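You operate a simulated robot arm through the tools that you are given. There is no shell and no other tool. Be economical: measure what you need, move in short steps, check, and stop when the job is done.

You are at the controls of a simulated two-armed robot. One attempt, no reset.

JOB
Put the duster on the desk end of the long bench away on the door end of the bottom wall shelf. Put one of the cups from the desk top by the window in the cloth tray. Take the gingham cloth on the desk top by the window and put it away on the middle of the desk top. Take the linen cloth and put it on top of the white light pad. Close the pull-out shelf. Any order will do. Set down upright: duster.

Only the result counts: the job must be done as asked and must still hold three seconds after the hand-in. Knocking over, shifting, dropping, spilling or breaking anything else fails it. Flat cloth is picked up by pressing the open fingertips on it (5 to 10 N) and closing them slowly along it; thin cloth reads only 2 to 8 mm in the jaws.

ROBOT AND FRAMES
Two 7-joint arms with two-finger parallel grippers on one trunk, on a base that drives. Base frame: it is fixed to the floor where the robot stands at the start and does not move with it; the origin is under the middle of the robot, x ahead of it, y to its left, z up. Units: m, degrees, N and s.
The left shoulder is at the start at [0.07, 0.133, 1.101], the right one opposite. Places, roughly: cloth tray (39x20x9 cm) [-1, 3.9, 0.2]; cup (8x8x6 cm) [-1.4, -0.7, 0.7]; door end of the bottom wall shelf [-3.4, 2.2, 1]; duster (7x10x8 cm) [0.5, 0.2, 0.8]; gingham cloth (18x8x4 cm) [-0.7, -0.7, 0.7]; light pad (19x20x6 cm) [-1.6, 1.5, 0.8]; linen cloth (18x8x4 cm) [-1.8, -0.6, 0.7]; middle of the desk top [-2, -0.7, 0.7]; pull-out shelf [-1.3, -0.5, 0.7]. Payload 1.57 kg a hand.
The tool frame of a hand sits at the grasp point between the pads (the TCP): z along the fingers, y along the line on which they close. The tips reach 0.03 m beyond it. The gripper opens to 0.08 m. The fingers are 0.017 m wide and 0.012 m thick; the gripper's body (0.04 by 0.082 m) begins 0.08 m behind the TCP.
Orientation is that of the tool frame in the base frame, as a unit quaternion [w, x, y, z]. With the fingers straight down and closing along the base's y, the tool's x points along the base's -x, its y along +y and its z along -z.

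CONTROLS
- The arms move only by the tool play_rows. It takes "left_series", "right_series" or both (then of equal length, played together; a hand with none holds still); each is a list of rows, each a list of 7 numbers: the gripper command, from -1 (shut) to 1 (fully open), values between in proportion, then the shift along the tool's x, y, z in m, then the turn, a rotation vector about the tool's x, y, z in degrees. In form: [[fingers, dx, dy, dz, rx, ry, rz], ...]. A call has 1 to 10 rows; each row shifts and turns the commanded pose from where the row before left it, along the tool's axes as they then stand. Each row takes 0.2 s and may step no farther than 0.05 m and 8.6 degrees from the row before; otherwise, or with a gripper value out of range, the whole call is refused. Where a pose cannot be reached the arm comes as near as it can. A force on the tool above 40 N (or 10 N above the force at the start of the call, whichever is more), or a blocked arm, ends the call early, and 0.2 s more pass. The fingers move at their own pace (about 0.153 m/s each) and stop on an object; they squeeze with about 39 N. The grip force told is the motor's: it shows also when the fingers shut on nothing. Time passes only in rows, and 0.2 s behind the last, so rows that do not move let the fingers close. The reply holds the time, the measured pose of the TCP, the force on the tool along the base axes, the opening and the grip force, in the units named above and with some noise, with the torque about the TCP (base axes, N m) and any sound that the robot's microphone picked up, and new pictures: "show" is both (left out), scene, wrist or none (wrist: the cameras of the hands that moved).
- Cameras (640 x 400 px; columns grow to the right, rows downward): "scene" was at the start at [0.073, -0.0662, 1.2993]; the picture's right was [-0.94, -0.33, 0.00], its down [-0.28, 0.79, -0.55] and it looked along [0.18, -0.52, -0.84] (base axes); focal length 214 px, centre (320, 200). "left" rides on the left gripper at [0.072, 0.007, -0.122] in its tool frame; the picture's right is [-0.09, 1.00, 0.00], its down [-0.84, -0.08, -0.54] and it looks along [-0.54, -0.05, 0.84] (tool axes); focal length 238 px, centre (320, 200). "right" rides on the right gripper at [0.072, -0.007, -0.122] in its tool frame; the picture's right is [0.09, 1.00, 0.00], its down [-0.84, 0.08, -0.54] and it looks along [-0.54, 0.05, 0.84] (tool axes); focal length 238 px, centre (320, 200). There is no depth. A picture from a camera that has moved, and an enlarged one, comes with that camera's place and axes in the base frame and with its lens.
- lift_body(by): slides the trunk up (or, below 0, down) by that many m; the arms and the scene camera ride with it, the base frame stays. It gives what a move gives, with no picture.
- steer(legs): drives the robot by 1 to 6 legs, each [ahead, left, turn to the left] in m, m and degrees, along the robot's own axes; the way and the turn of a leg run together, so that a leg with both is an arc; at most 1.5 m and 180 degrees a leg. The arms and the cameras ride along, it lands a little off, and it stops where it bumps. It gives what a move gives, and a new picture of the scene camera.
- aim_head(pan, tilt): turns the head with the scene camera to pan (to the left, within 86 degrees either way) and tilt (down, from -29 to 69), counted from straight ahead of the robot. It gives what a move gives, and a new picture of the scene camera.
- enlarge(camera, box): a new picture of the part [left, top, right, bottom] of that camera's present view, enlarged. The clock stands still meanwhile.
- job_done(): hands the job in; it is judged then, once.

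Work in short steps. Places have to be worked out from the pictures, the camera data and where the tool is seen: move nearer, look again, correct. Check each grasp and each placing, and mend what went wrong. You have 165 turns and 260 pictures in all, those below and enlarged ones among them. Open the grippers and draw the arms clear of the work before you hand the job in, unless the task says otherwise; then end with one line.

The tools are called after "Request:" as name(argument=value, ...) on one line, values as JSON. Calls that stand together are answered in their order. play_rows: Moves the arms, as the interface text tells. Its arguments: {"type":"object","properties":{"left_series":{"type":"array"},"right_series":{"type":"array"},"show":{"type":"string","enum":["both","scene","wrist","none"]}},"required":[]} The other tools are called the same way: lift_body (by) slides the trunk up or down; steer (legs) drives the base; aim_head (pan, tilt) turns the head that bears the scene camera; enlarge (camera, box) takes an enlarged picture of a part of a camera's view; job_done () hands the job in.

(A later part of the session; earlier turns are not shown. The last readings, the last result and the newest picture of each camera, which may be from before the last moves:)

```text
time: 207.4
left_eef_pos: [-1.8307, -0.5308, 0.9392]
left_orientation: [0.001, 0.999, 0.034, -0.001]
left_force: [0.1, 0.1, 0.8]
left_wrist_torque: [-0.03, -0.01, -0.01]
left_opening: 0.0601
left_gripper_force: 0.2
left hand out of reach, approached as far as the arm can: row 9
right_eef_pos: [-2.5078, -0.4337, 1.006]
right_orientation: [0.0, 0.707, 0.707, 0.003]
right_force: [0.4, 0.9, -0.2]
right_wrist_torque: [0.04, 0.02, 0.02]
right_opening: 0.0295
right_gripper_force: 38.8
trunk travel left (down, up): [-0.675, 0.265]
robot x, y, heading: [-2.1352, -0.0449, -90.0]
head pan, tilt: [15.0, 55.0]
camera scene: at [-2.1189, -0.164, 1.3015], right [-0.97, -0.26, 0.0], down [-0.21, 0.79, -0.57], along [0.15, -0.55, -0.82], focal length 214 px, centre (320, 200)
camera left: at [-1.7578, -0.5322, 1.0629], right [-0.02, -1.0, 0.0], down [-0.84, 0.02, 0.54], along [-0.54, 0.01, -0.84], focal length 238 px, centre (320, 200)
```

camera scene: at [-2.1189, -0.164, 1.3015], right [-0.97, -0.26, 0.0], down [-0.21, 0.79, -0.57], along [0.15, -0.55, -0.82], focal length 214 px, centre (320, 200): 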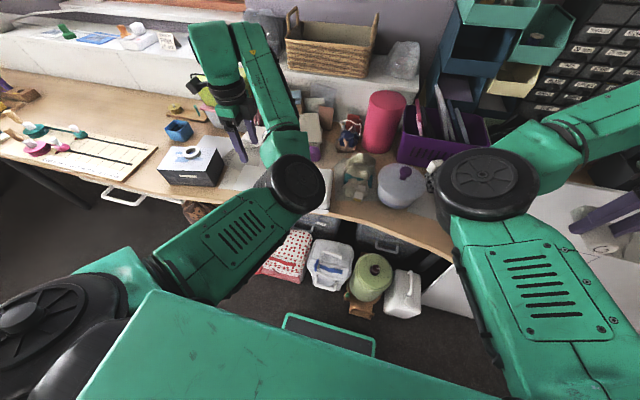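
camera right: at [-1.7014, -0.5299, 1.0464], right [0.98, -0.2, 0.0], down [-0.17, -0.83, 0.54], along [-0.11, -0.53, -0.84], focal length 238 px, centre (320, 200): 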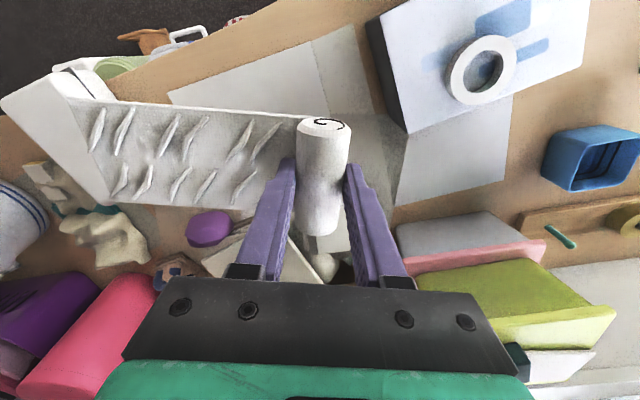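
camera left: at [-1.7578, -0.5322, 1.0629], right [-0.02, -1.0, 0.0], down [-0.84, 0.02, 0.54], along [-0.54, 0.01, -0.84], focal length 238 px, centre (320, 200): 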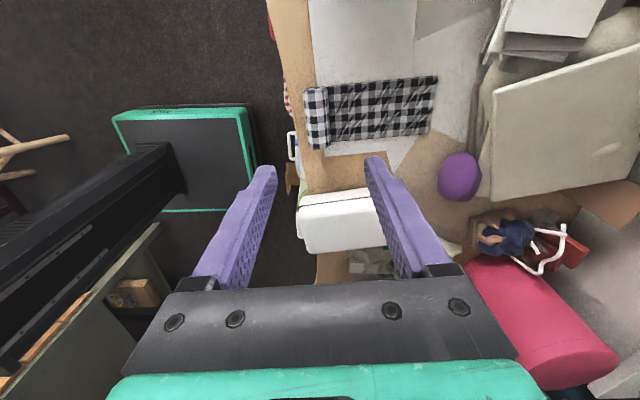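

Gingham rests flat on the desk's middle. Next the blue cup with the left hand: raise the trunk and move left.

Request:
lift_body(by=0.1)

Request:
aim_head(pan=25, tilt=50)

Request:
steer(legs=[[0.0, 0.5, 0]])

Request:
enlarge(camera="left", box=[0, 0, 640, 400])

```text
time: 208.7
left_eef_pos: [-1.8311, -0.5324, 1.0387]
left_orientation: [0.001, 0.999, 0.035, -0.001]
left_force: [-0.2, 0.3, -0.5]
left_wrist_torque: [-0.02, 0.02, -0.01]
left_opening: 0.0601
left_gripper_force: 0.0
right_eef_pos: [-2.5075, -0.4341, 1.105]
right_orientation: [0.0, 0.707, 0.707, 0.002]
right_force: [-0.4, 0.0, -0.6]
right_wrist_torque: [0.02, -0.01, 0.02]
right_opening: 0.0293
right_gripper_force: 38.5
trunk travel left (down, up): [-0.775, 0.165]
robot x, y, heading: [-2.1397, -0.0418, -90.0]
head pan, tilt: [15.0, 55.0]
```

```text
time: 209.4
left_eef_pos: [-1.8304, -0.5323, 1.039]
left_orientation: [0.003, 0.999, 0.035, 0.0]
left_force: [0.4, 0.1, -0.5]
left_wrist_torque: [0.0, 0.01, -0.01]
left_opening: 0.0598
left_gripper_force: 0.1
right_eef_pos: [-2.5078, -0.4352, 1.1048]
right_orientation: [-0.001, 0.708, 0.707, 0.002]
right_force: [0.4, -0.4, -0.8]
right_wrist_torque: [0.0, -0.03, 0.0]
right_opening: 0.0292
right_gripper_force: 38.7
trunk travel left (down, up): [-0.775, 0.165]
robot x, y, heading: [-2.1385, -0.0456, -90.0]
head pan, tilt: [25.0, 50.0]
camera scene: at [-2.1054, -0.1648, 1.408], right [-0.91, -0.42, 0.0], down [-0.32, 0.69, -0.64], along [0.27, -0.58, -0.77], focal length 214 px, centre (320, 200)
```

scene: 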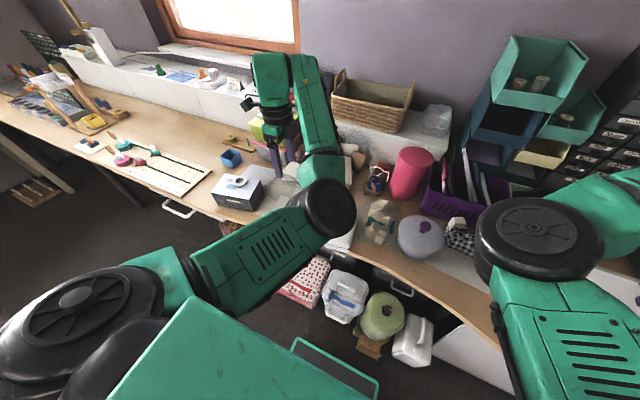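

```text
time: 212.4
left_eef_pos: [-1.327, -0.5259, 1.0386]
left_orientation: [0.003, 0.999, 0.039, 0.0]
left_force: [-0.1, -0.7, 0.2]
left_wrist_torque: [-0.03, -0.01, 0.03]
left_opening: 0.06
left_gripper_force: 0.0
right_eef_pos: [-2.0044, -0.4352, 1.1046]
right_orientation: [0.0, 0.704, 0.71, 0.002]
right_force: [0.9, 0.3, -1.3]
right_wrist_torque: [-0.03, -0.04, 0.0]
right_opening: 0.0293
right_gripper_force: 38.9
trunk travel left (down, up): [-0.775, 0.165]
robot x, y, heading: [-1.6365, -0.0438, -89.6]
head pan, tilt: [25.0, 50.0]
camera scene: at [-1.6051, -0.1622, 1.4081], right [-0.9, -0.43, 0.0], down [-0.33, 0.69, -0.64], along [0.28, -0.58, -0.77], focal length 214 px, centre (320, 200)
```

scene: 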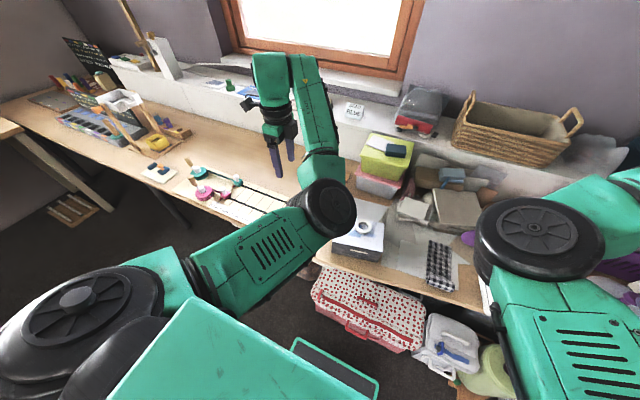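

```text
1.00 times, centred on (320, 200) of left
camera zoom: at [-1.2546, -0.5273, 1.163], right [-0.01, -1.0, 0.0], down [-0.84, 0.01, 0.54], along [-0.54, 0.0, -0.84], focal length 238 px, centre (320, 200)
```

zoom: 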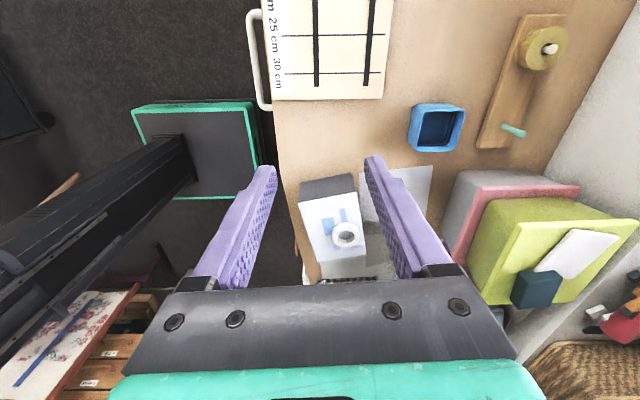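

Cup centre ≈[-1.364,-0.716], near rim wall at y≈-0.68. I'll pinch that wall: lower the trunk 0.1, edge 3 cm ahead, move over it.

Request:
lift_body(by=-0.1)

Request:
steer(legs=[[0.03, 0, 0]])

Request:
play_rows(left_series=[[0.25, -0.0155, 0.0402, 0, 0, 0, 0], [0.25, -0.0155, 0.0402, 0, 0, 0, 0], [0.25, -0.0155, 0.0402, 0, 0, 0, 0], [0.25, 0, 0, 0.04, 0, 0, 0], [0.25, 0, 0, 0.03, 0, 0, 0]])

```text
time: 213.7
left_eef_pos: [-1.3271, -0.5264, 0.9387]
left_orientation: [0.002, 0.999, 0.039, -0.001]
left_force: [0.2, 0.4, 1.0]
left_wrist_torque: [0.03, 0.0, -0.04]
left_opening: 0.0601
left_gripper_force: 0.1
right_eef_pos: [-2.004, -0.4343, 1.0052]
right_orientation: [0.0, 0.704, 0.71, 0.002]
right_force: [-0.2, 0.2, -0.3]
right_wrist_torque: [-0.02, -0.01, 0.01]
right_opening: 0.0302
right_gripper_force: 38.6
trunk travel left (down, up): [-0.675, 0.265]
robot x, y, heading: [-1.6356, -0.0416, -89.5]
head pan, tilt: [25.0, 50.0]
```

```text
time: 214.6
left_eef_pos: [-1.3257, -0.5539, 0.9395]
left_orientation: [0.003, 0.999, 0.039, -0.001]
left_force: [-0.2, -0.2, 0.8]
left_wrist_torque: [0.01, -0.02, -0.01]
left_opening: 0.0599
left_gripper_force: 0.2
right_eef_pos: [-2.0038, -0.4616, 1.0059]
right_orientation: [0.001, 0.705, 0.709, 0.0]
right_force: [-0.3, 0.4, 0.0]
right_wrist_torque: [-0.04, 0.01, 0.01]
right_opening: 0.0302
right_gripper_force: 39.0
trunk travel left (down, up): [-0.675, 0.265]
robot x, y, heading: [-1.6344, -0.074, -89.4]
head pan, tilt: [25.0, 50.0]
camera scene: at [-1.6039, -0.188, 1.3085], right [-0.9, -0.43, 0.0], down [-0.33, 0.69, -0.64], along [0.28, -0.58, -0.76], focal length 214 px, centre (320, 200)
```

scene: 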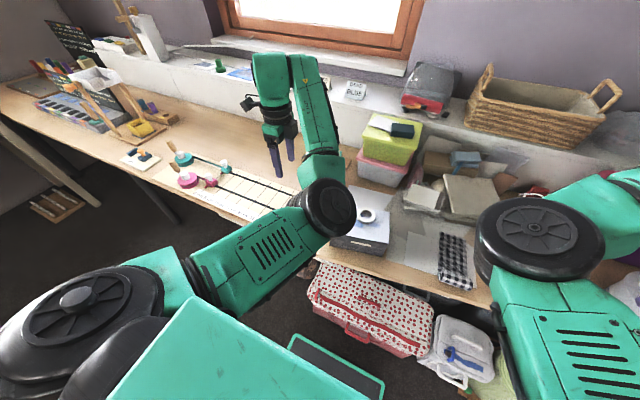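

```text
time: 215.8
left_eef_pos: [-1.3607, -0.6835, 0.9239]
left_orientation: [0.017, 0.999, 0.043, 0.0]
left_force: [0.1, -0.5, -0.2]
left_wrist_torque: [0.0, 0.0, -0.03]
left_opening: 0.0501
left_gripper_force: 0.1
left hand out of reach, approached as far as the arm can: row 3, 4, 5
right_eef_pos: [-2.0045, -0.4656, 1.0059]
right_orientation: [0.0, 0.704, 0.71, 0.002]
right_force: [-0.8, -0.1, 0.3]
right_wrist_torque: [0.0, -0.01, -0.03]
right_opening: 0.0302
right_gripper_force: 39.2
trunk travel left (down, up): [-0.675, 0.265]
robot x, y, heading: [-1.6395, -0.0683, -89.4]
head pan, tilt: [25.0, 50.0]
camera scene: at [-1.6042, -0.1922, 1.308], right [-0.9, -0.43, 0.0], down [-0.33, 0.69, -0.64], along [0.28, -0.58, -0.77], focal length 214 px, centre (320, 200)
camera left: at [-1.2885, -0.6799, 1.0479], right [-0.01, -1.0, 0.03], down [-0.84, 0.02, 0.54], along [-0.54, -0.03, -0.84], focal length 238 px, centre (320, 200)
```

scene: 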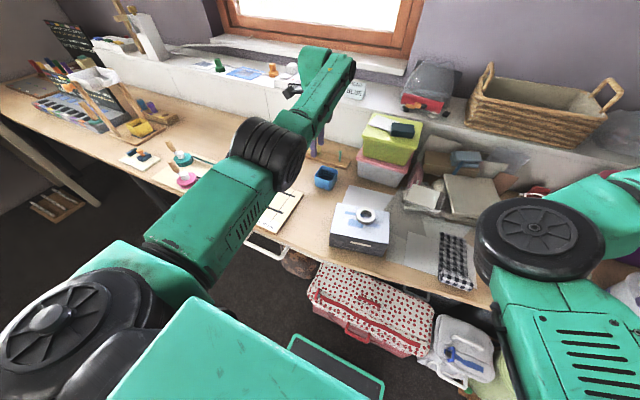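
left: 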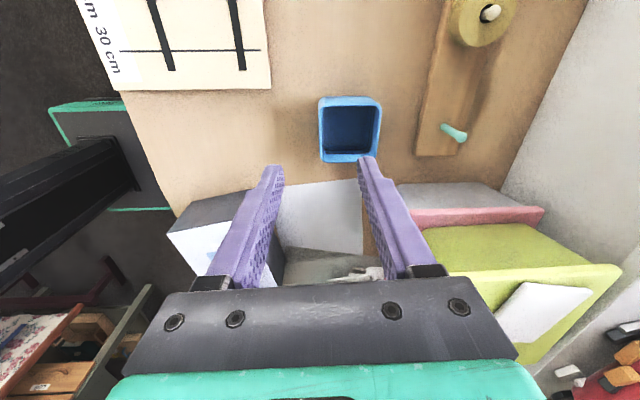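

Reach limit again: lowering the shoulders will help. I raise the right hand 10 cm (holding linen) and lower the trunk 6 cm, then look.

Request:
play_rows(right_series=[[-1, 0, 0, -0.04, 0, 0, 0], [-1, 0, 0, -0.04, 0, 0, 0], [-1, 0, 0, -0.03, 0, 0, 0]], show="none")

Request:
lift_body(by=-0.06)

Request:
play_rows(left_series=[[0.25, 0, 0, 0, 0, 0, 0]], show="wrist")

```text
time: 216.6
left_eef_pos: [-1.3608, -0.6821, 0.9241]
left_orientation: [0.017, 0.999, 0.04, 0.0]
left_force: [-0.2, 1.1, -0.9]
left_wrist_torque: [-0.01, -0.02, 0.01]
left_opening: 0.0501
left_gripper_force: 0.1
right_eef_pos: [-2.0043, -0.4646, 1.1172]
right_orientation: [-0.001, 0.705, 0.709, 0.0]
right_force: [0.6, -0.8, -0.2]
right_wrist_torque: [-0.02, -0.01, -0.02]
right_opening: 0.0302
right_gripper_force: 39.4
trunk travel left (down, up): [-0.675, 0.265]
robot x, y, heading: [-1.6349, -0.0746, -89.8]
head pan, tilt: [25.0, 50.0]
```

```text
time: 217.6
left_eef_pos: [-1.3612, -0.6836, 0.8651]
left_orientation: [0.017, 0.999, 0.041, 0.0]
left_force: [-0.4, 0.0, -0.2]
left_wrist_torque: [-0.02, -0.01, -0.02]
left_opening: 0.0501
left_gripper_force: 0.0
right_eef_pos: [-2.0054, -0.4647, 1.0561]
right_orientation: [-0.001, 0.705, 0.71, 0.003]
right_force: [0.4, 0.3, 0.6]
right_wrist_torque: [0.02, 0.01, 0.0]
right_opening: 0.0303
right_gripper_force: 39.2
trunk travel left (down, up): [-0.615, 0.325]
robot x, y, heading: [-1.6398, -0.0718, -89.4]
head pan, tilt: [25.0, 50.0]
```

```text
time: 217.9
left_eef_pos: [-1.3621, -0.6841, 0.8645]
left_orientation: [0.018, 0.999, 0.041, 0.0]
left_force: [-0.4, 0.8, -0.1]
left_wrist_torque: [-0.03, 0.01, 0.04]
left_opening: 0.05
left_gripper_force: 0.1
right_eef_pos: [-2.0042, -0.465, 1.0558]
right_orientation: [-0.001, 0.704, 0.71, 0.002]
right_force: [0.6, -0.5, 0.0]
right_wrist_torque: [0.0, -0.04, -0.04]
right_opening: 0.0301
right_gripper_force: 39.1
trunk travel left (down, up): [-0.615, 0.325]
robot x, y, heading: [-1.6345, -0.0748, -89.6]
head pan, tilt: [25.0, 50.0]
camera left: at [-1.2889, -0.6801, 0.9881], right [-0.01, -1.0, 0.03], down [-0.84, 0.03, 0.54], along [-0.54, -0.02, -0.84], focal length 238 px, centre (320, 200)
```

left: 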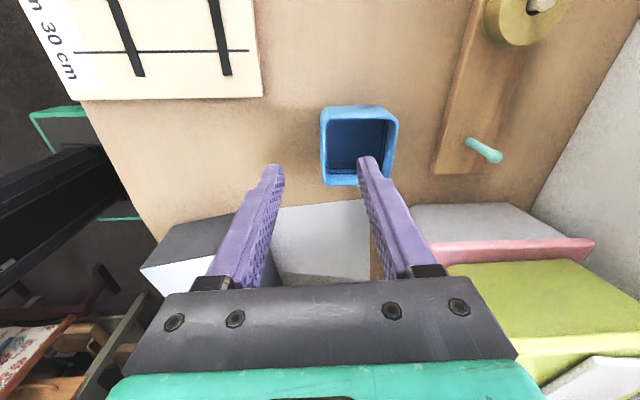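

Near wall at y≈-0.69, TCP at -0.684: the jaws straddle it. Lower by trunk in two steps.

Request:
lift_body(by=-0.05)

Request:
play_rows(left_series=[[0.25, 0, 0.004, 0, 0, 0, 0]], show="wrist")

```text
time: 218.9
left_eef_pos: [-1.3612, -0.6836, 0.8151]
left_orientation: [0.018, 0.999, 0.041, 0.0]
left_force: [-0.2, -0.3, -0.4]
left_wrist_torque: [-0.01, -0.01, 0.0]
left_opening: 0.0502
left_gripper_force: 0.1
right_eef_pos: [-2.0054, -0.465, 1.0054]
right_orientation: [-0.001, 0.705, 0.71, 0.002]
right_force: [-0.3, 0.1, -1.1]
right_wrist_torque: [-0.01, -0.02, 0.0]
right_opening: 0.0301
right_gripper_force: 39.2
trunk travel left (down, up): [-0.565, 0.375]
robot x, y, heading: [-1.6372, -0.0732, -89.5]
head pan, tilt: [25.0, 50.0]
```

```text
time: 219.3
left_eef_pos: [-1.36, -0.6872, 0.8178]
left_orientation: [0.023, 0.999, 0.041, 0.0]
left_force: [-0.2, -0.4, 1.0]
left_wrist_torque: [0.0, 0.01, 0.0]
left_opening: 0.0502
left_gripper_force: 0.1
left hand out of reach, approached as far as the arm can: row 1
right_eef_pos: [-2.0046, -0.4661, 1.0038]
right_orientation: [-0.002, 0.704, 0.71, 0.001]
right_force: [0.4, 0.1, -0.7]
right_wrist_torque: [0.01, -0.03, -0.01]
right_opening: 0.03
right_gripper_force: 39.1
trunk travel left (down, up): [-0.565, 0.375]
robot x, y, heading: [-1.6376, -0.0728, -89.7]
head pan, tilt: [25.0, 50.0]
camera left: at [-1.2883, -0.6826, 0.9415], right [-0.01, -1.0, 0.05], down [-0.84, 0.03, 0.54], along [-0.54, -0.03, -0.84], focal length 238 px, centre (320, 200)
```

left: 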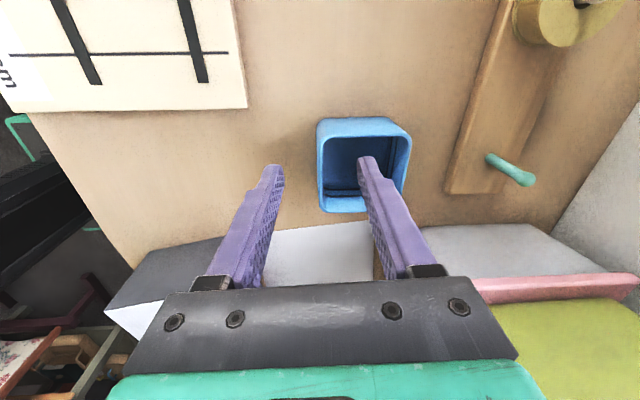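

Right finger enters the cup, left stays outside. Lower 4.5 cm more, then close slowly.

Request:
lift_body(by=-0.045)

Request:
play_rows(left_series=[[0.1, 0, 0, 0, 0, 0, 0], [-0.2, 0, 0, 0, 0, 0, 0], [-0.5, 0, 0, 0, 0, 0, 0], [-0.8, 0, 0, 0, 0, 0, 0], [-1, 0, 0, 0, 0, 0, 0], [-1, 0, 0, 0, 0, 0, 0]], show="wrist")

```text
time: 220.2
left_eef_pos: [-1.3597, -0.687, 0.7723]
left_orientation: [0.023, 0.999, 0.041, 0.0]
left_force: [-0.1, 0.4, 0.7]
left_wrist_torque: [0.04, 0.0, -0.01]
left_opening: 0.05
left_gripper_force: 0.0
right_eef_pos: [-2.006, -0.4642, 0.9601]
right_orientation: [0.0, 0.704, 0.71, 0.002]
right_force: [0.2, 0.9, -0.8]
right_wrist_torque: [-0.02, 0.0, 0.04]
right_opening: 0.0303
right_gripper_force: 39.5
trunk travel left (down, up): [-0.52, 0.42]
robot x, y, heading: [-1.6362, -0.0738, -89.7]
head pan, tilt: [25.0, 50.0]
```

```text
time: 221.6
left_eef_pos: [-1.3605, -0.6877, 0.7721]
left_orientation: [0.022, 0.999, 0.041, 0.0]
left_force: [0.2, 0.8, -0.5]
left_wrist_torque: [0.02, -0.05, -0.01]
left_opening: 0.0018
left_gripper_force: 23.5
right_eef_pos: [-2.0039, -0.4656, 0.9598]
right_orientation: [-0.001, 0.705, 0.709, 0.002]
right_force: [0.4, -0.2, -0.1]
right_wrist_torque: [-0.03, -0.02, 0.02]
right_opening: 0.0302
right_gripper_force: 38.4
trunk travel left (down, up): [-0.52, 0.42]
robot x, y, heading: [-1.6401, -0.0702, -89.5]
head pan, tilt: [25.0, 50.0]
camera left: at [-1.2885, -0.6825, 0.8965], right [-0.01, -1.0, 0.05], down [-0.84, 0.03, 0.54], along [-0.54, -0.03, -0.84], focal length 238 px, centre (320, 200)
```

left: 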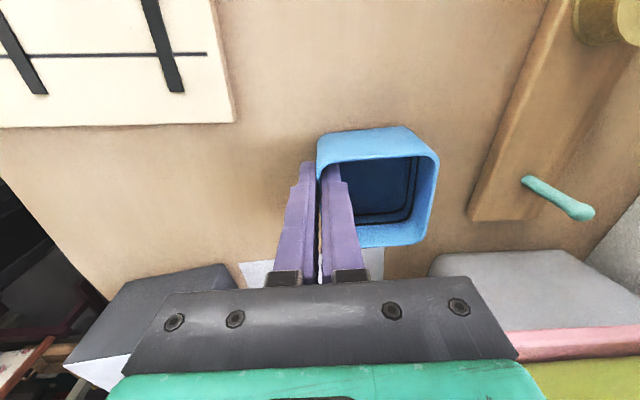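

Jaws closed on the thin wall (1.8 mm). Lift with the trunk and check.

Request:
lift_body(by=0.1)

Request:
enlarge(camera="left", box=[0, 0, 640, 400])

```text
time: 222.9
left_eef_pos: [-1.3611, -0.6879, 0.8719]
left_orientation: [0.023, 0.999, 0.041, 0.0]
left_force: [0.6, 0.0, -0.2]
left_wrist_torque: [0.04, -0.01, -0.02]
left_opening: 0.0017
left_gripper_force: 23.7
right_eef_pos: [-2.0048, -0.466, 1.0598]
right_orientation: [-0.001, 0.705, 0.709, 0.002]
right_force: [0.2, 0.5, 0.2]
right_wrist_torque: [0.0, -0.02, 0.0]
right_opening: 0.0301
right_gripper_force: 39.1
trunk travel left (down, up): [-0.62, 0.32]
robot x, y, heading: [-1.6393, -0.0722, -89.5]
head pan, tilt: [25.0, 50.0]
```

```text
1.00 times, centred on (320, 200) of left
camera zoom: at [-1.2885, -0.6828, 0.9962], right [-0.01, -1.0, 0.05], down [-0.84, 0.03, 0.54], along [-0.54, -0.03, -0.84], focal length 238 px, centre (320, 200)
```

zoom: 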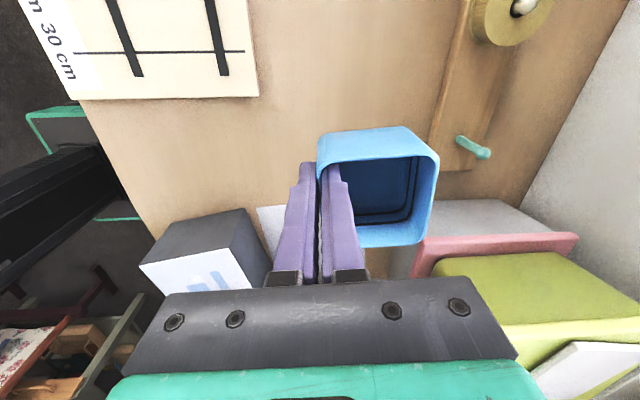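

Cup is held. Raise, back off, and drive around to the red table's far side (keeping heading), to lay the linen on the light pad.

Request:
lift_body(by=0.15)

Request:
aim_head(pan=-15, tilt=45)

Request:
steer(legs=[[-0.35, 0, 0], [0, 1.2, 0], [-1.5, 0, 0], [-0.55, 0, 0]])

```text
time: 224.6
left_eef_pos: [-1.3601, -0.6879, 1.0209]
left_orientation: [0.023, 0.999, 0.041, 0.0]
left_force: [-0.7, 0.1, -0.4]
left_wrist_torque: [0.02, -0.02, 0.0]
left_opening: 0.0021
left_gripper_force: 23.3
right_eef_pos: [-2.0056, -0.4656, 1.2093]
right_orientation: [-0.001, 0.704, 0.71, 0.001]
right_force: [-1.0, -0.3, 0.3]
right_wrist_torque: [-0.03, -0.04, 0.0]
right_opening: 0.0301
right_gripper_force: 38.6
trunk travel left (down, up): [-0.77, 0.17]
robot x, y, heading: [-1.634, -0.0717, -89.7]
head pan, tilt: [25.0, 50.0]
```

```text
time: 225.7
left_eef_pos: [-1.3601, -0.6877, 1.0231]
left_orientation: [0.022, 0.999, 0.041, 0.001]
left_force: [0.0, -0.6, -0.2]
left_wrist_torque: [-0.02, 0.01, 0.0]
left_opening: 0.0021
left_gripper_force: 23.8
right_eef_pos: [-2.0052, -0.4646, 1.2088]
right_orientation: [0.0, 0.704, 0.71, 0.002]
right_force: [-0.1, -0.2, -0.6]
right_wrist_torque: [0.01, -0.04, 0.0]
right_opening: 0.0299
right_gripper_force: 39.2
trunk travel left (down, up): [-0.77, 0.17]
robot x, y, heading: [-1.6396, -0.071, -89.6]
head pan, tilt: [-15.0, 45.0]
camera scene: at [-1.6573, -0.2012, 1.4099], right [-0.97, 0.25, 0.0], down [0.18, 0.68, -0.71], along [-0.18, -0.68, -0.71], focal length 214 px, centre (320, 200)
```

scene: 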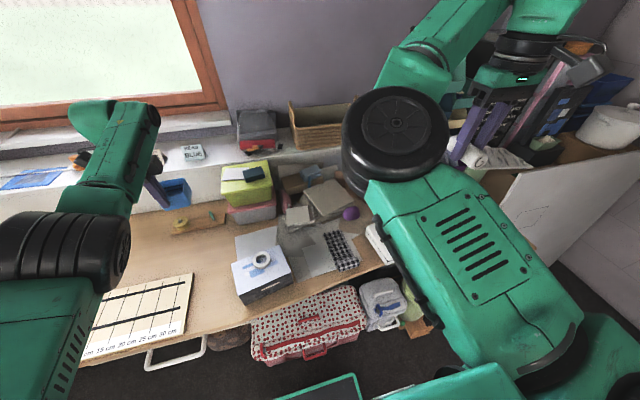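

```text
time: 243.4
left_eef_pos: [-0.1745, 1.7133, 1.0214]
left_orientation: [0.023, 0.999, 0.039, 0.0]
left_force: [-0.2, -0.2, -0.1]
left_wrist_torque: [0.04, -0.03, -0.02]
left_opening: 0.0018
left_gripper_force: 23.4
right_eef_pos: [-0.8186, 1.9375, 1.2086]
right_orientation: [-0.002, 0.706, 0.708, 0.003]
right_force: [1.0, -0.8, -0.5]
right_wrist_torque: [0.03, -0.03, 0.01]
right_opening: 0.0298
right_gripper_force: 38.6
trunk travel left (down, up): [-0.77, 0.17]
robot x, y, heading: [-0.4505, 2.3295, -89.7]
head pan, tilt: [-15.0, 45.0]
camera scene: at [-0.469, 2.1998, 1.4098], right [-0.97, 0.26, 0.0], down [0.18, 0.68, -0.71], along [-0.18, -0.68, -0.71], focal length 214 px, centre (320, 200)
```

scene: 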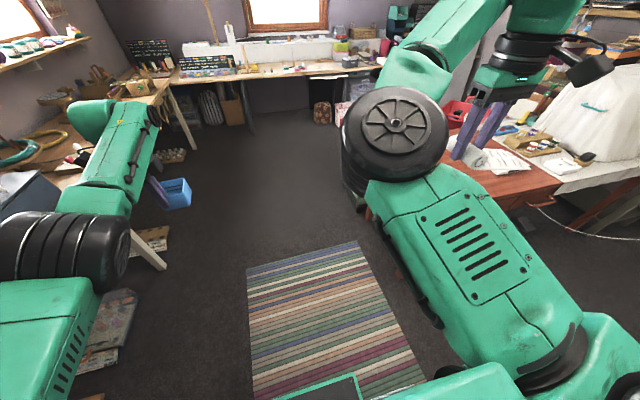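

Cup still held. Move right alongside the table toward the pad.

Request:
steer(legs=[[0, -0.75, 0], [0.08, 0, 0]])

Request:
enlarge(camera="right", box=[0, 0, 640, 400])

```text
time: 248.2
left_eef_pos: [-0.9389, 1.6345, 1.0242]
left_orientation: [0.025, 0.999, 0.034, -0.001]
left_force: [-0.4, 0.6, -0.8]
left_wrist_torque: [-0.01, -0.02, -0.01]
left_opening: 0.0017
left_gripper_force: 23.5
right_eef_pos: [-1.5802, 1.8685, 1.2114]
right_orientation: [0.0, 0.71, 0.704, 0.002]
right_force: [-0.5, 0.5, -0.9]
right_wrist_torque: [0.0, 0.03, -0.01]
right_opening: 0.03
right_gripper_force: 39.5
trunk travel left (down, up): [-0.77, 0.17]
robot x, y, heading: [-1.2098, 2.2502, -90.3]
head pan, tilt: [-15.0, 45.0]
camera scene: at [-1.2284, 2.127, 1.4105], right [-0.96, 0.27, 0.0], down [0.19, 0.68, -0.71], along [-0.19, -0.68, -0.7], focal length 214 px, centre (320, 200)
```

scene: 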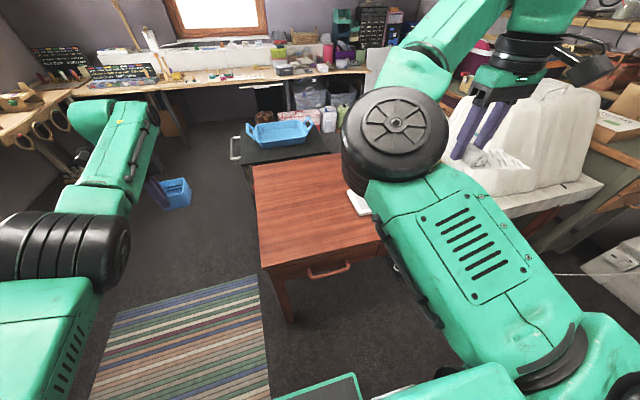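

```text
1.00 times, centred on (320, 200) of right
camera zoom: at [-1.5856, 1.9381, 1.3331], right [1.0, 0.08, 0.0], down [0.07, -0.84, 0.54], along [0.05, -0.54, -0.84], focal length 238 px, centre (320, 200)
```

zoom: 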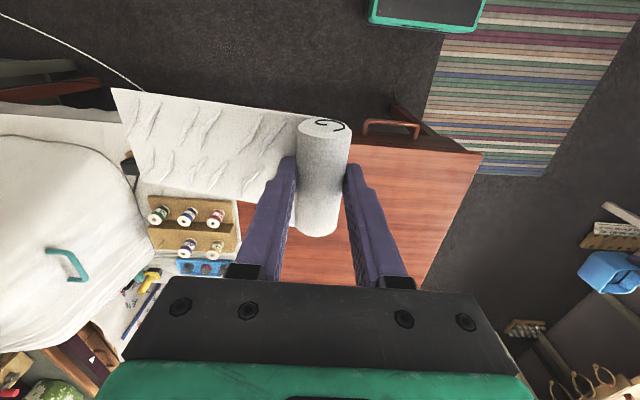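

Estimate: pad spans x −1.71…−1.51, y 1.48…1.655. I aim the head to verify before placing.

Request:
aim_head(pan=-5, tilt=40)

Request:
play_rows(right_series=[[-1, 0, -0.045, 0, 0, 0, 0], [-1, 0, -0.045, 0, 0, 0, 0], [-1, 0, -0.045, 0, 0, 0, 0], [-1, 0, -0.045, 0, 0, 0, 0]])

```text
time: 248.9
left_eef_pos: [-0.9386, 1.63, 1.0213]
left_orientation: [0.022, 0.999, 0.034, -0.001]
left_force: [0.8, -0.4, -1.1]
left_wrist_torque: [0.02, -0.01, -0.01]
left_opening: 0.0017
left_gripper_force: 23.8
right_eef_pos: [-1.5783, 1.8621, 1.21]
right_orientation: [-0.001, 0.71, 0.704, 0.002]
right_force: [-0.2, 0.6, -0.6]
right_wrist_torque: [0.02, 0.03, 0.01]
right_opening: 0.0302
right_gripper_force: 38.8
trunk travel left (down, up): [-0.77, 0.17]
robot x, y, heading: [-1.2043, 2.2476, -90.6]
head pan, tilt: [-5.0, 40.0]
camera scene: at [-1.2149, 2.1149, 1.417], right [-1.0, 0.09, 0.0], down [0.06, 0.64, -0.77], along [-0.07, -0.76, -0.64], focal length 214 px, centre (320, 200)
```

scene: 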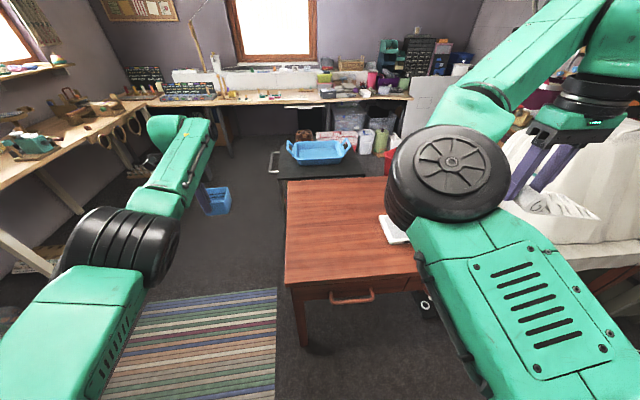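

```text
time: 249.9
left_eef_pos: [-0.9427, 1.6324, 1.0246]
left_orientation: [0.024, 0.999, 0.034, 0.002]
left_force: [-0.9, 0.0, -0.5]
left_wrist_torque: [0.01, -0.05, -0.02]
left_opening: 0.002
left_gripper_force: 23.6
right_eef_pos: [-1.7634, 1.8669, 1.2084]
right_orientation: [0.002, 0.71, 0.704, 0.003]
right_force: [-1.2, -0.4, -0.1]
right_wrist_torque: [0.0, -0.05, -0.03]
right_opening: 0.0301
right_gripper_force: 39.6
trunk travel left (down, up): [-0.77, 0.17]
robot x, y, heading: [-1.2047, 2.2516, -90.4]
head pan, tilt: [-5.0, 40.0]
camera scene: at [-1.2188, 2.1178, 1.4173], right [-1.0, 0.09, 0.0], down [0.06, 0.64, -0.77], along [-0.07, -0.76, -0.64], focal length 214 px, centre (320, 200)
camera right: at [-1.7696, 1.9369, 1.33], right [1.0, 0.08, 0.01], down [0.07, -0.84, 0.54], along [0.05, -0.54, -0.84], focal length 238 px, centre (320, 200)
```

scene: 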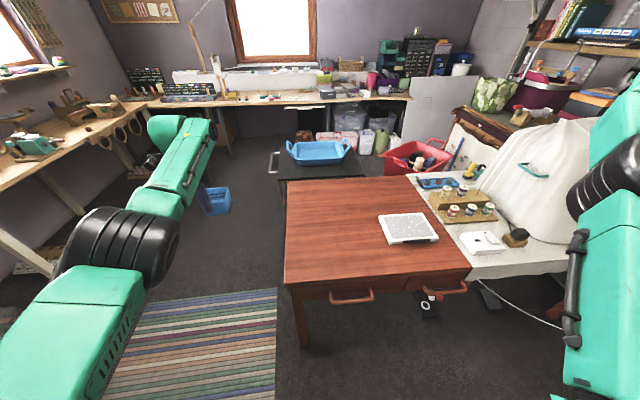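
right: 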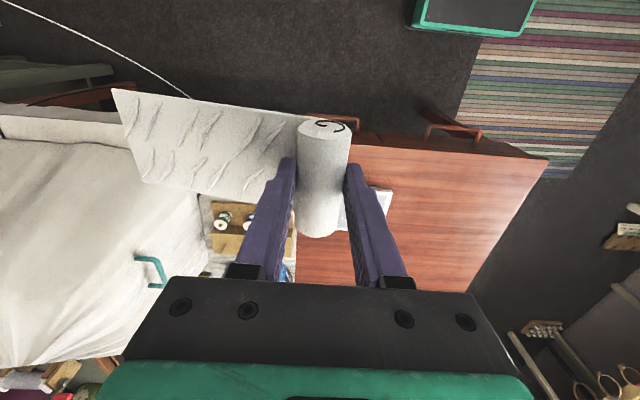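

Pad measured: x −1.72…−1.53, y 1.48…1.63. Drive 8 cm nearer, lower the trunk, and bring the linen over the pad.

Request:
steer(legs=[[0.08, 0, 0]])

Request:
lift_body(by=-0.17)

Request:
play_rows(right_series=[[-1, -0.03, 0.035, 0.0, 0, 0, 0], [-1, -0.03, 0.035, 0.0, 0, 0, 0], [-1, -0.03, 0.035, 0.0, 0, 0, 0], [-1, -0.03, 0.035, 0.0, 0, 0, 0], [-1, -0.03, 0.035, 0.0, 0, 0, 0], [-1, -0.03, 0.035, 0.0, 0, 0, 0], [-1, -0.03, 0.0, 0.03, 0, 0, 0], [-1, -0.02, 0.0, 0.03, 0, 0, 0]])

```text
time: 250.9
left_eef_pos: [-0.9377, 1.5548, 1.0253]
left_orientation: [0.024, 0.999, 0.033, 0.0]
left_force: [0.3, 0.5, -1.2]
left_wrist_torque: [0.02, 0.02, 0.0]
left_opening: 0.002
left_gripper_force: 23.6
right_eef_pos: [-1.76, 1.7877, 1.2115]
right_orientation: [0.0, 0.71, 0.704, 0.0]
right_force: [-0.9, 0.0, -1.1]
right_wrist_torque: [-0.05, 0.01, 0.01]
right_opening: 0.0301
right_gripper_force: 38.9
trunk travel left (down, up): [-0.77, 0.17]
robot x, y, heading: [-1.2054, 2.17, -90.4]
head pan, tilt: [-5.0, 40.0]
camera scene: at [-1.2151, 2.0406, 1.4177], right [-1.0, 0.09, 0.0], down [0.06, 0.64, -0.77], along [-0.07, -0.76, -0.64], focal length 214 px, centre (320, 200)
```

scene: 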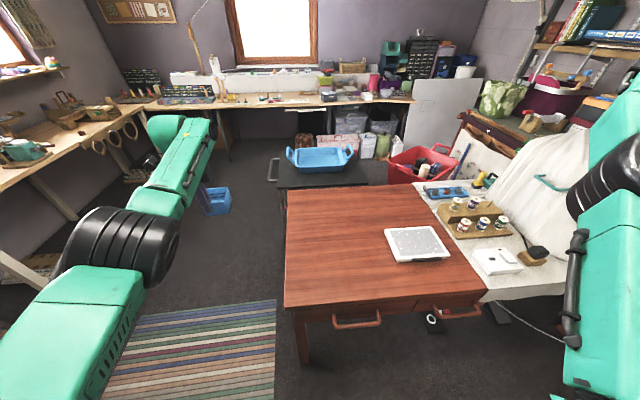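

```text
time: 252.9
left_eef_pos: [-0.9386, 1.5515, 0.853]
left_orientation: [0.023, 0.999, 0.034, 0.0]
left_force: [0.4, -0.1, 0.0]
left_wrist_torque: [0.01, 0.01, 0.0]
left_opening: 0.002
left_gripper_force: 23.1
right_eef_pos: [-1.7613, 1.7838, 1.0406]
right_orientation: [-0.001, 0.71, 0.704, 0.002]
right_force: [-0.8, 0.3, -0.1]
right_wrist_torque: [0.01, -0.01, 0.0]
right_opening: 0.03
right_gripper_force: 39.2
trunk travel left (down, up): [-0.6, 0.34]
robot x, y, heading: [-1.2091, 2.1709, -90.4]
head pan, tilt: [-5.0, 40.0]
```

```text
time: 254.7
left_eef_pos: [-0.9388, 1.5511, 0.8534]
left_orientation: [0.023, 0.999, 0.035, 0.0]
left_force: [-0.2, -0.4, -0.1]
left_wrist_torque: [0.01, 0.04, -0.02]
left_opening: 0.0022
left_gripper_force: 23.3
right_eef_pos: [-1.6152, 1.6593, 1.0428]
right_orientation: [0.001, 0.71, 0.705, -0.004]
right_force: [-0.9, 0.2, -0.2]
right_wrist_torque: [-0.03, -0.02, 0.01]
right_opening: 0.0303
right_gripper_force: 39.0
right hand out of reach, approached as far as the arm can: row 5, 6, 7, 8
trunk travel left (down, up): [-0.6, 0.34]
robot x, y, heading: [-1.2016, 2.1677, -90.4]
head pan, tilt: [-5.0, 40.0]
camera scene: at [-1.2152, 2.0359, 1.2472], right [-1.0, 0.09, 0.0], down [0.06, 0.64, -0.77], along [-0.07, -0.76, -0.64], focal length 214 px, centre (320, 200)
camera right: at [-1.6202, 1.7303, 1.1632], right [1.0, 0.09, 0.0], down [0.07, -0.83, 0.55], along [0.04, -0.55, -0.84], focal length 238 px, centre (320, 200)
```

scene: 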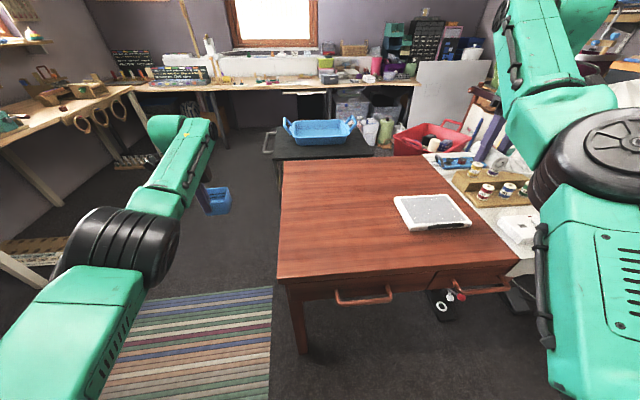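
right: 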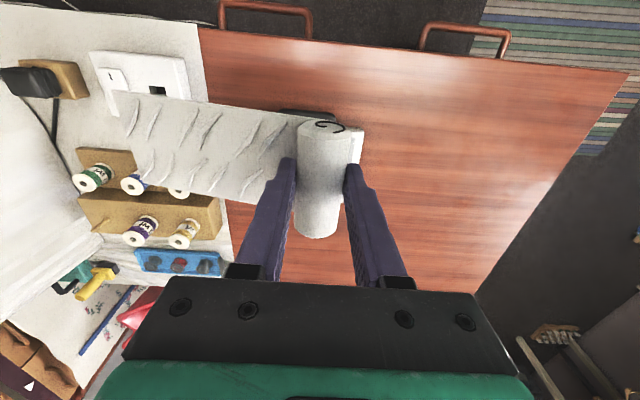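

The pose is too high for this reach; going lower should free it. Descend gradually.

Request:
play_rows(right_series=[[-1, 0, 0, 0.03, 0, 0, 0], [-1, 0, 0, 0.03, 0, 0, 0], [-1, 0, 0, 0.02, 0, 0, 0], [-1, 0, 0, 0, 0, 0, 0], [-1, 0, 0, 0, 0, 0, 0]])

```text
time: 255.9
left_eef_pos: [-0.9382, 1.5526, 0.8524]
left_orientation: [0.023, 0.999, 0.034, -0.001]
left_force: [0.5, 0.5, 0.0]
left_wrist_torque: [0.02, -0.02, 0.03]
left_opening: 0.0017
left_gripper_force: 23.8
right_eef_pos: [-1.6144, 1.6595, 0.961]
right_orientation: [-0.001, 0.71, 0.705, 0.002]
right_force: [-0.5, 0.3, -1.1]
right_wrist_torque: [0.01, -0.02, -0.02]
right_opening: 0.0301
right_gripper_force: 38.7
trunk travel left (down, up): [-0.6, 0.34]
robot x, y, heading: [-1.2089, 2.1699, -90.4]
head pan, tilt: [-5.0, 40.0]
camera scene: at [-1.2152, 2.0359, 1.2472], right [-1.0, 0.09, 0.0], down [0.06, 0.64, -0.77], along [-0.07, -0.76, -0.64], focal length 214 px, centre (320, 200)
camera right: at [-1.6211, 1.7289, 1.0831], right [1.0, 0.09, 0.0], down [0.07, -0.84, 0.54], along [0.05, -0.54, -0.84], focal length 238 px, centre (320, 200)
```

scene: 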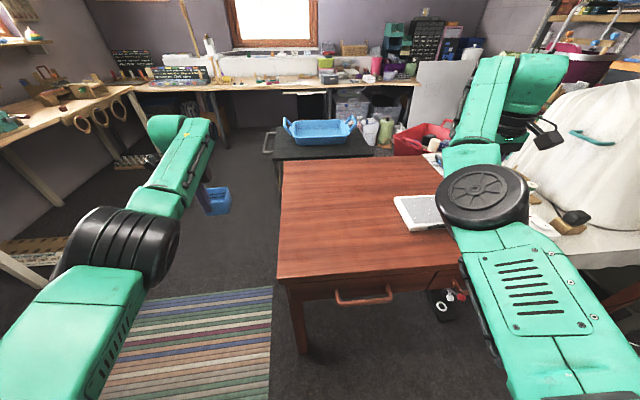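
right: 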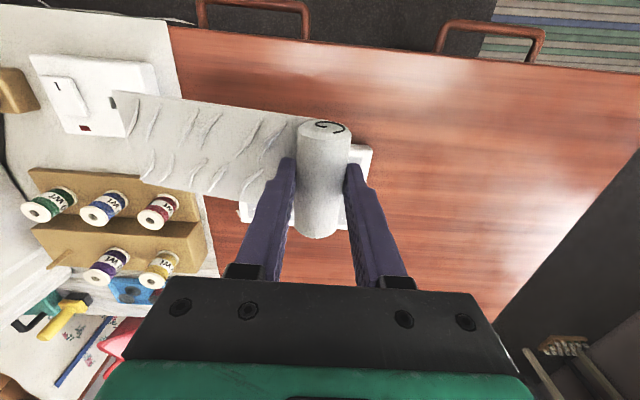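

Now it follows. Move to the pad position and lower to ~0.86.

Request:
play_rows(right_series=[[-1, -0.035, 0.0217, 0.02, 0, 0, 0], [-1, -0.035, 0.0217, 0.02, 0, 0, 0], [-1, -0.035, 0.0217, 0.02, 0, 0, 0], [-1, 0, 0, 0.04, 0, 0, 0]])

```text
time: 256.9
left_eef_pos: [-0.9392, 1.5495, 0.8513]
left_orientation: [0.022, 0.999, 0.034, 0.001]
left_force: [-0.5, 0.2, 0.2]
left_wrist_torque: [0.02, 0.0, -0.02]
left_opening: 0.0019
left_gripper_force: 23.1
right_eef_pos: [-1.5816, 1.6046, 0.8907]
right_orientation: [-0.002, 0.71, 0.704, 0.002]
right_force: [-0.2, -0.7, -0.7]
right_wrist_torque: [0.01, -0.02, 0.01]
right_opening: 0.0303
right_gripper_force: 39.1
right hand out of reach, approached as far as the arm can: row 2, 3
trunk travel left (down, up): [-0.6, 0.34]
robot x, y, heading: [-1.2058, 2.1736, -90.5]
head pan, tilt: [-5.0, 40.0]
camera scene: at [-1.2157, 2.0337, 1.2469], right [-1.0, 0.09, 0.0], down [0.06, 0.64, -0.76], along [-0.07, -0.76, -0.64], focal length 214 px, centre (320, 200)
camera right: at [-1.5886, 1.6748, 1.0127], right [1.0, 0.08, 0.0], down [0.07, -0.84, 0.54], along [0.05, -0.54, -0.84], focal length 238 px, centre (320, 200)
```

scene: 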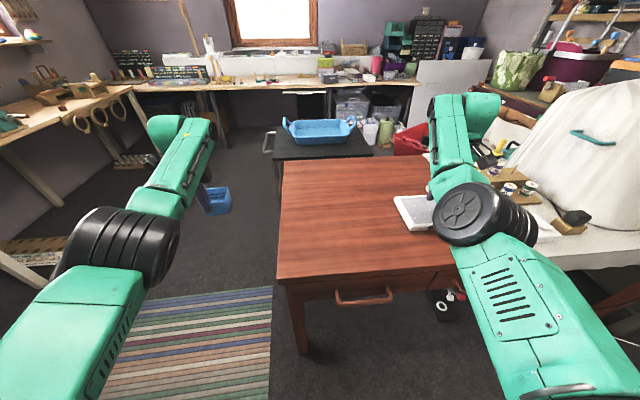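
right: 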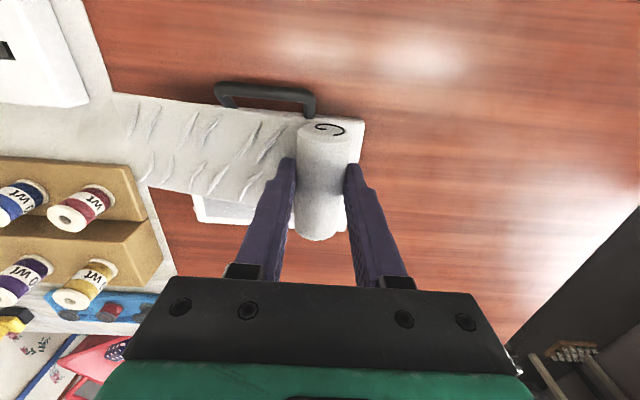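

Lower the trunk 5 cm and continue forward/left with the arm.

Request:
lift_body(by=-0.05)

Request:
play_rows(right_series=[[-1, -0.025, 0.015, -0.01, 0, 0, 0], [-1, -0.025, 0.016, 0, 0, 0, 0]], show="wrist")

```text
time: 257.8
left_eef_pos: [-0.9378, 1.5508, 0.8027]
left_orientation: [0.023, 0.999, 0.034, 0.0]
left_force: [-0.6, 0.3, -1.5]
left_wrist_torque: [0.03, 0.02, 0.0]
left_opening: 0.0021
left_gripper_force: 23.0
right_eef_pos: [-1.5824, 1.6066, 0.8426]
right_orientation: [0.0, 0.709, 0.705, 0.002]
right_force: [-0.2, -0.2, -0.1]
right_wrist_torque: [0.02, -0.03, -0.01]
right_opening: 0.0302
right_gripper_force: 39.3
trunk travel left (down, up): [-0.55, 0.39]
robot x, y, heading: [-1.2077, 2.1711, -90.1]
head pan, tilt: [-5.0, 40.0]
```

```text
time: 258.4
left_eef_pos: [-0.9369, 1.5503, 0.8017]
left_orientation: [0.023, 0.999, 0.035, -0.001]
left_force: [0.2, 0.4, -0.7]
left_wrist_torque: [0.02, 0.01, 0.03]
left_opening: 0.0022
left_gripper_force: 23.5
right_eef_pos: [-1.5542, 1.5982, 0.8458]
right_orientation: [0.0, 0.709, 0.706, -0.001]
right_force: [0.6, 0.4, -0.3]
right_wrist_torque: [-0.01, -0.01, -0.01]
right_opening: 0.0302
right_gripper_force: 38.8
right hand out of reach, approached as far as the arm can: row 1, 2
trunk travel left (down, up): [-0.55, 0.39]
robot x, y, heading: [-1.2058, 2.1691, -90.3]
head pan, tilt: [-5.0, 40.0]
camera right: at [-1.5597, 1.6693, 0.9677], right [1.0, 0.09, 0.0], down [0.07, -0.84, 0.54], along [0.04, -0.54, -0.84], focal length 238 px, centre (320, 200)
```

right: 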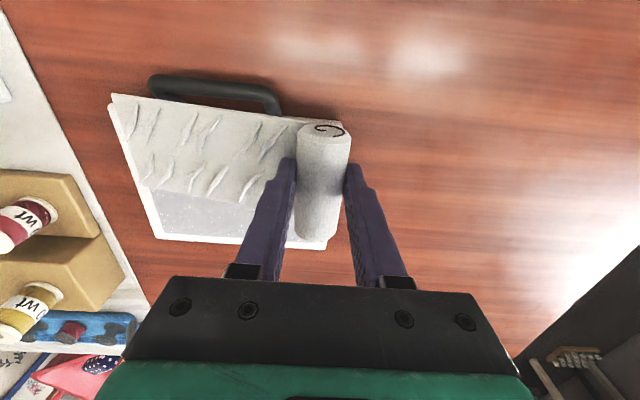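

Linen nearly right; needs 4 cm more forward. Table edge is at y≈1.75, so driving ahead 4 cm is safe.

Request:
steer(legs=[[0.042, 0.0, 0]])

Request:
play_rows(right_series=[[-1, 0, 0, 0.015, 0, 0, 0]], show="wrist")

```text
time: 259.3
left_eef_pos: [-0.9395, 1.5101, 0.804]
left_orientation: [0.023, 0.999, 0.034, 0.0]
left_force: [-0.9, -0.3, 0.3]
left_wrist_torque: [0.04, 0.01, 0.0]
left_opening: 0.0018
left_gripper_force: 23.8
right_eef_pos: [-1.5568, 1.5593, 0.8468]
right_orientation: [0.0, 0.709, 0.706, 0.0]
right_force: [-0.8, -0.2, 0.1]
right_wrist_torque: [0.01, -0.02, 0.01]
right_opening: 0.0303
right_gripper_force: 39.1
trunk travel left (down, up): [-0.55, 0.39]
robot x, y, heading: [-1.2081, 2.1298, -90.5]
head pan, tilt: [-5.0, 40.0]
camera scene: at [-1.2155, 1.9943, 1.1972], right [-1.0, 0.09, 0.0], down [0.06, 0.64, -0.77], along [-0.07, -0.76, -0.64], focal length 214 px, centre (320, 200)
```

scene: 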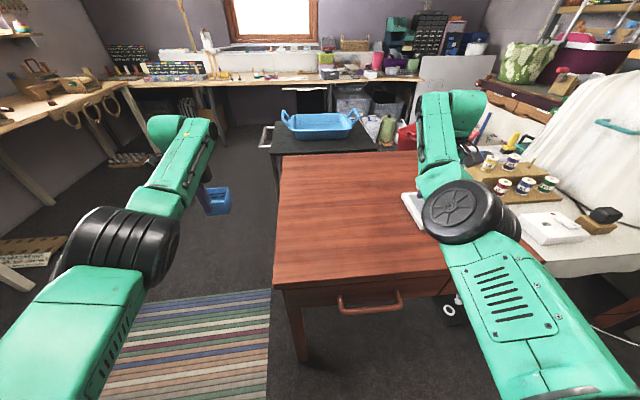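

```text
time: 259.7
left_eef_pos: [-0.9402, 1.5102, 0.8044]
left_orientation: [0.023, 0.999, 0.034, 0.001]
left_force: [-0.1, 0.4, 0.3]
left_wrist_torque: [0.0, -0.02, 0.01]
left_opening: 0.0019
left_gripper_force: 23.5
right_eef_pos: [-1.5558, 1.5585, 0.8317]
right_orientation: [0.0, 0.71, 0.704, 0.0]
right_force: [-0.1, -0.5, 0.1]
right_wrist_torque: [-0.02, 0.0, -0.03]
right_opening: 0.0301
right_gripper_force: 39.2
trunk travel left (down, up): [-0.55, 0.39]
robot x, y, heading: [-1.2032, 2.1271, -90.4]
head pan, tilt: [-5.0, 40.0]
camera right: at [-1.5623, 1.6292, 0.9523], right [1.0, 0.09, 0.0], down [0.07, -0.84, 0.54], along [0.05, -0.54, -0.84], focal length 238 px, centre (320, 200)
```

right: 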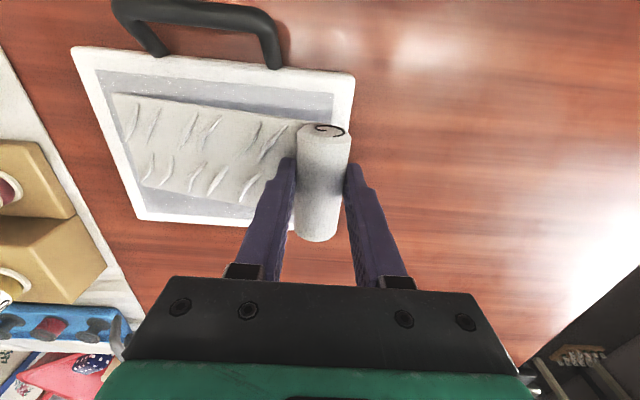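

The linen sits squarely over the pad. Lower in small steps to contact.

Request:
play_rows(right_series=[[-1, -0.006, 0, 0.015, 0, 0, 0], [-1, 0, 0, 0.006, 0, 0, 0], [-1, 0, 0, 0.004, 0, 0, 0], [-1, 0, 0, 0.004, 0, 0, 0], [-1, 0, 0, 0.004, 0, 0, 0], [-1, 0, 0, 0.004, 0, 0, 0], [-1, 0, 0, 0.004, 0, 0, 0]], show="wrist")

```text
time: 261.3
left_eef_pos: [-0.9362, 1.5117, 0.8038]
left_orientation: [0.025, 0.999, 0.035, -0.002]
left_force: [-0.1, 0.8, 0.9]
left_wrist_torque: [-0.01, -0.02, -0.01]
left_opening: 0.002
left_gripper_force: 23.8
right_eef_pos: [-1.5551, 1.5542, 0.7959]
right_orientation: [0.0, 0.709, 0.705, -0.005]
right_force: [2.8, -4.0, 25.4]
right_wrist_torque: [0.36, 0.68, 0.29]
right_opening: 0.0301
right_gripper_force: 38.9
trunk travel left (down, up): [-0.55, 0.39]
robot x, y, heading: [-1.2094, 2.1317, -90.4]
head pan, tilt: [-5.0, 40.0]
camera right: at [-1.5599, 1.6255, 0.9163], right [1.0, 0.09, -0.01], down [0.07, -0.83, 0.55], along [0.04, -0.55, -0.84], focal length 238 px, centre (320, 200)
```

right: 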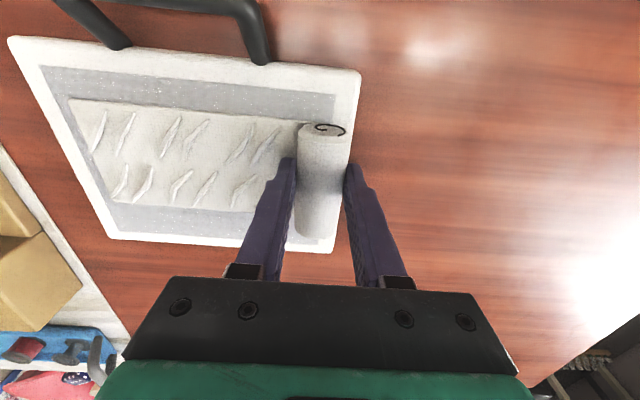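

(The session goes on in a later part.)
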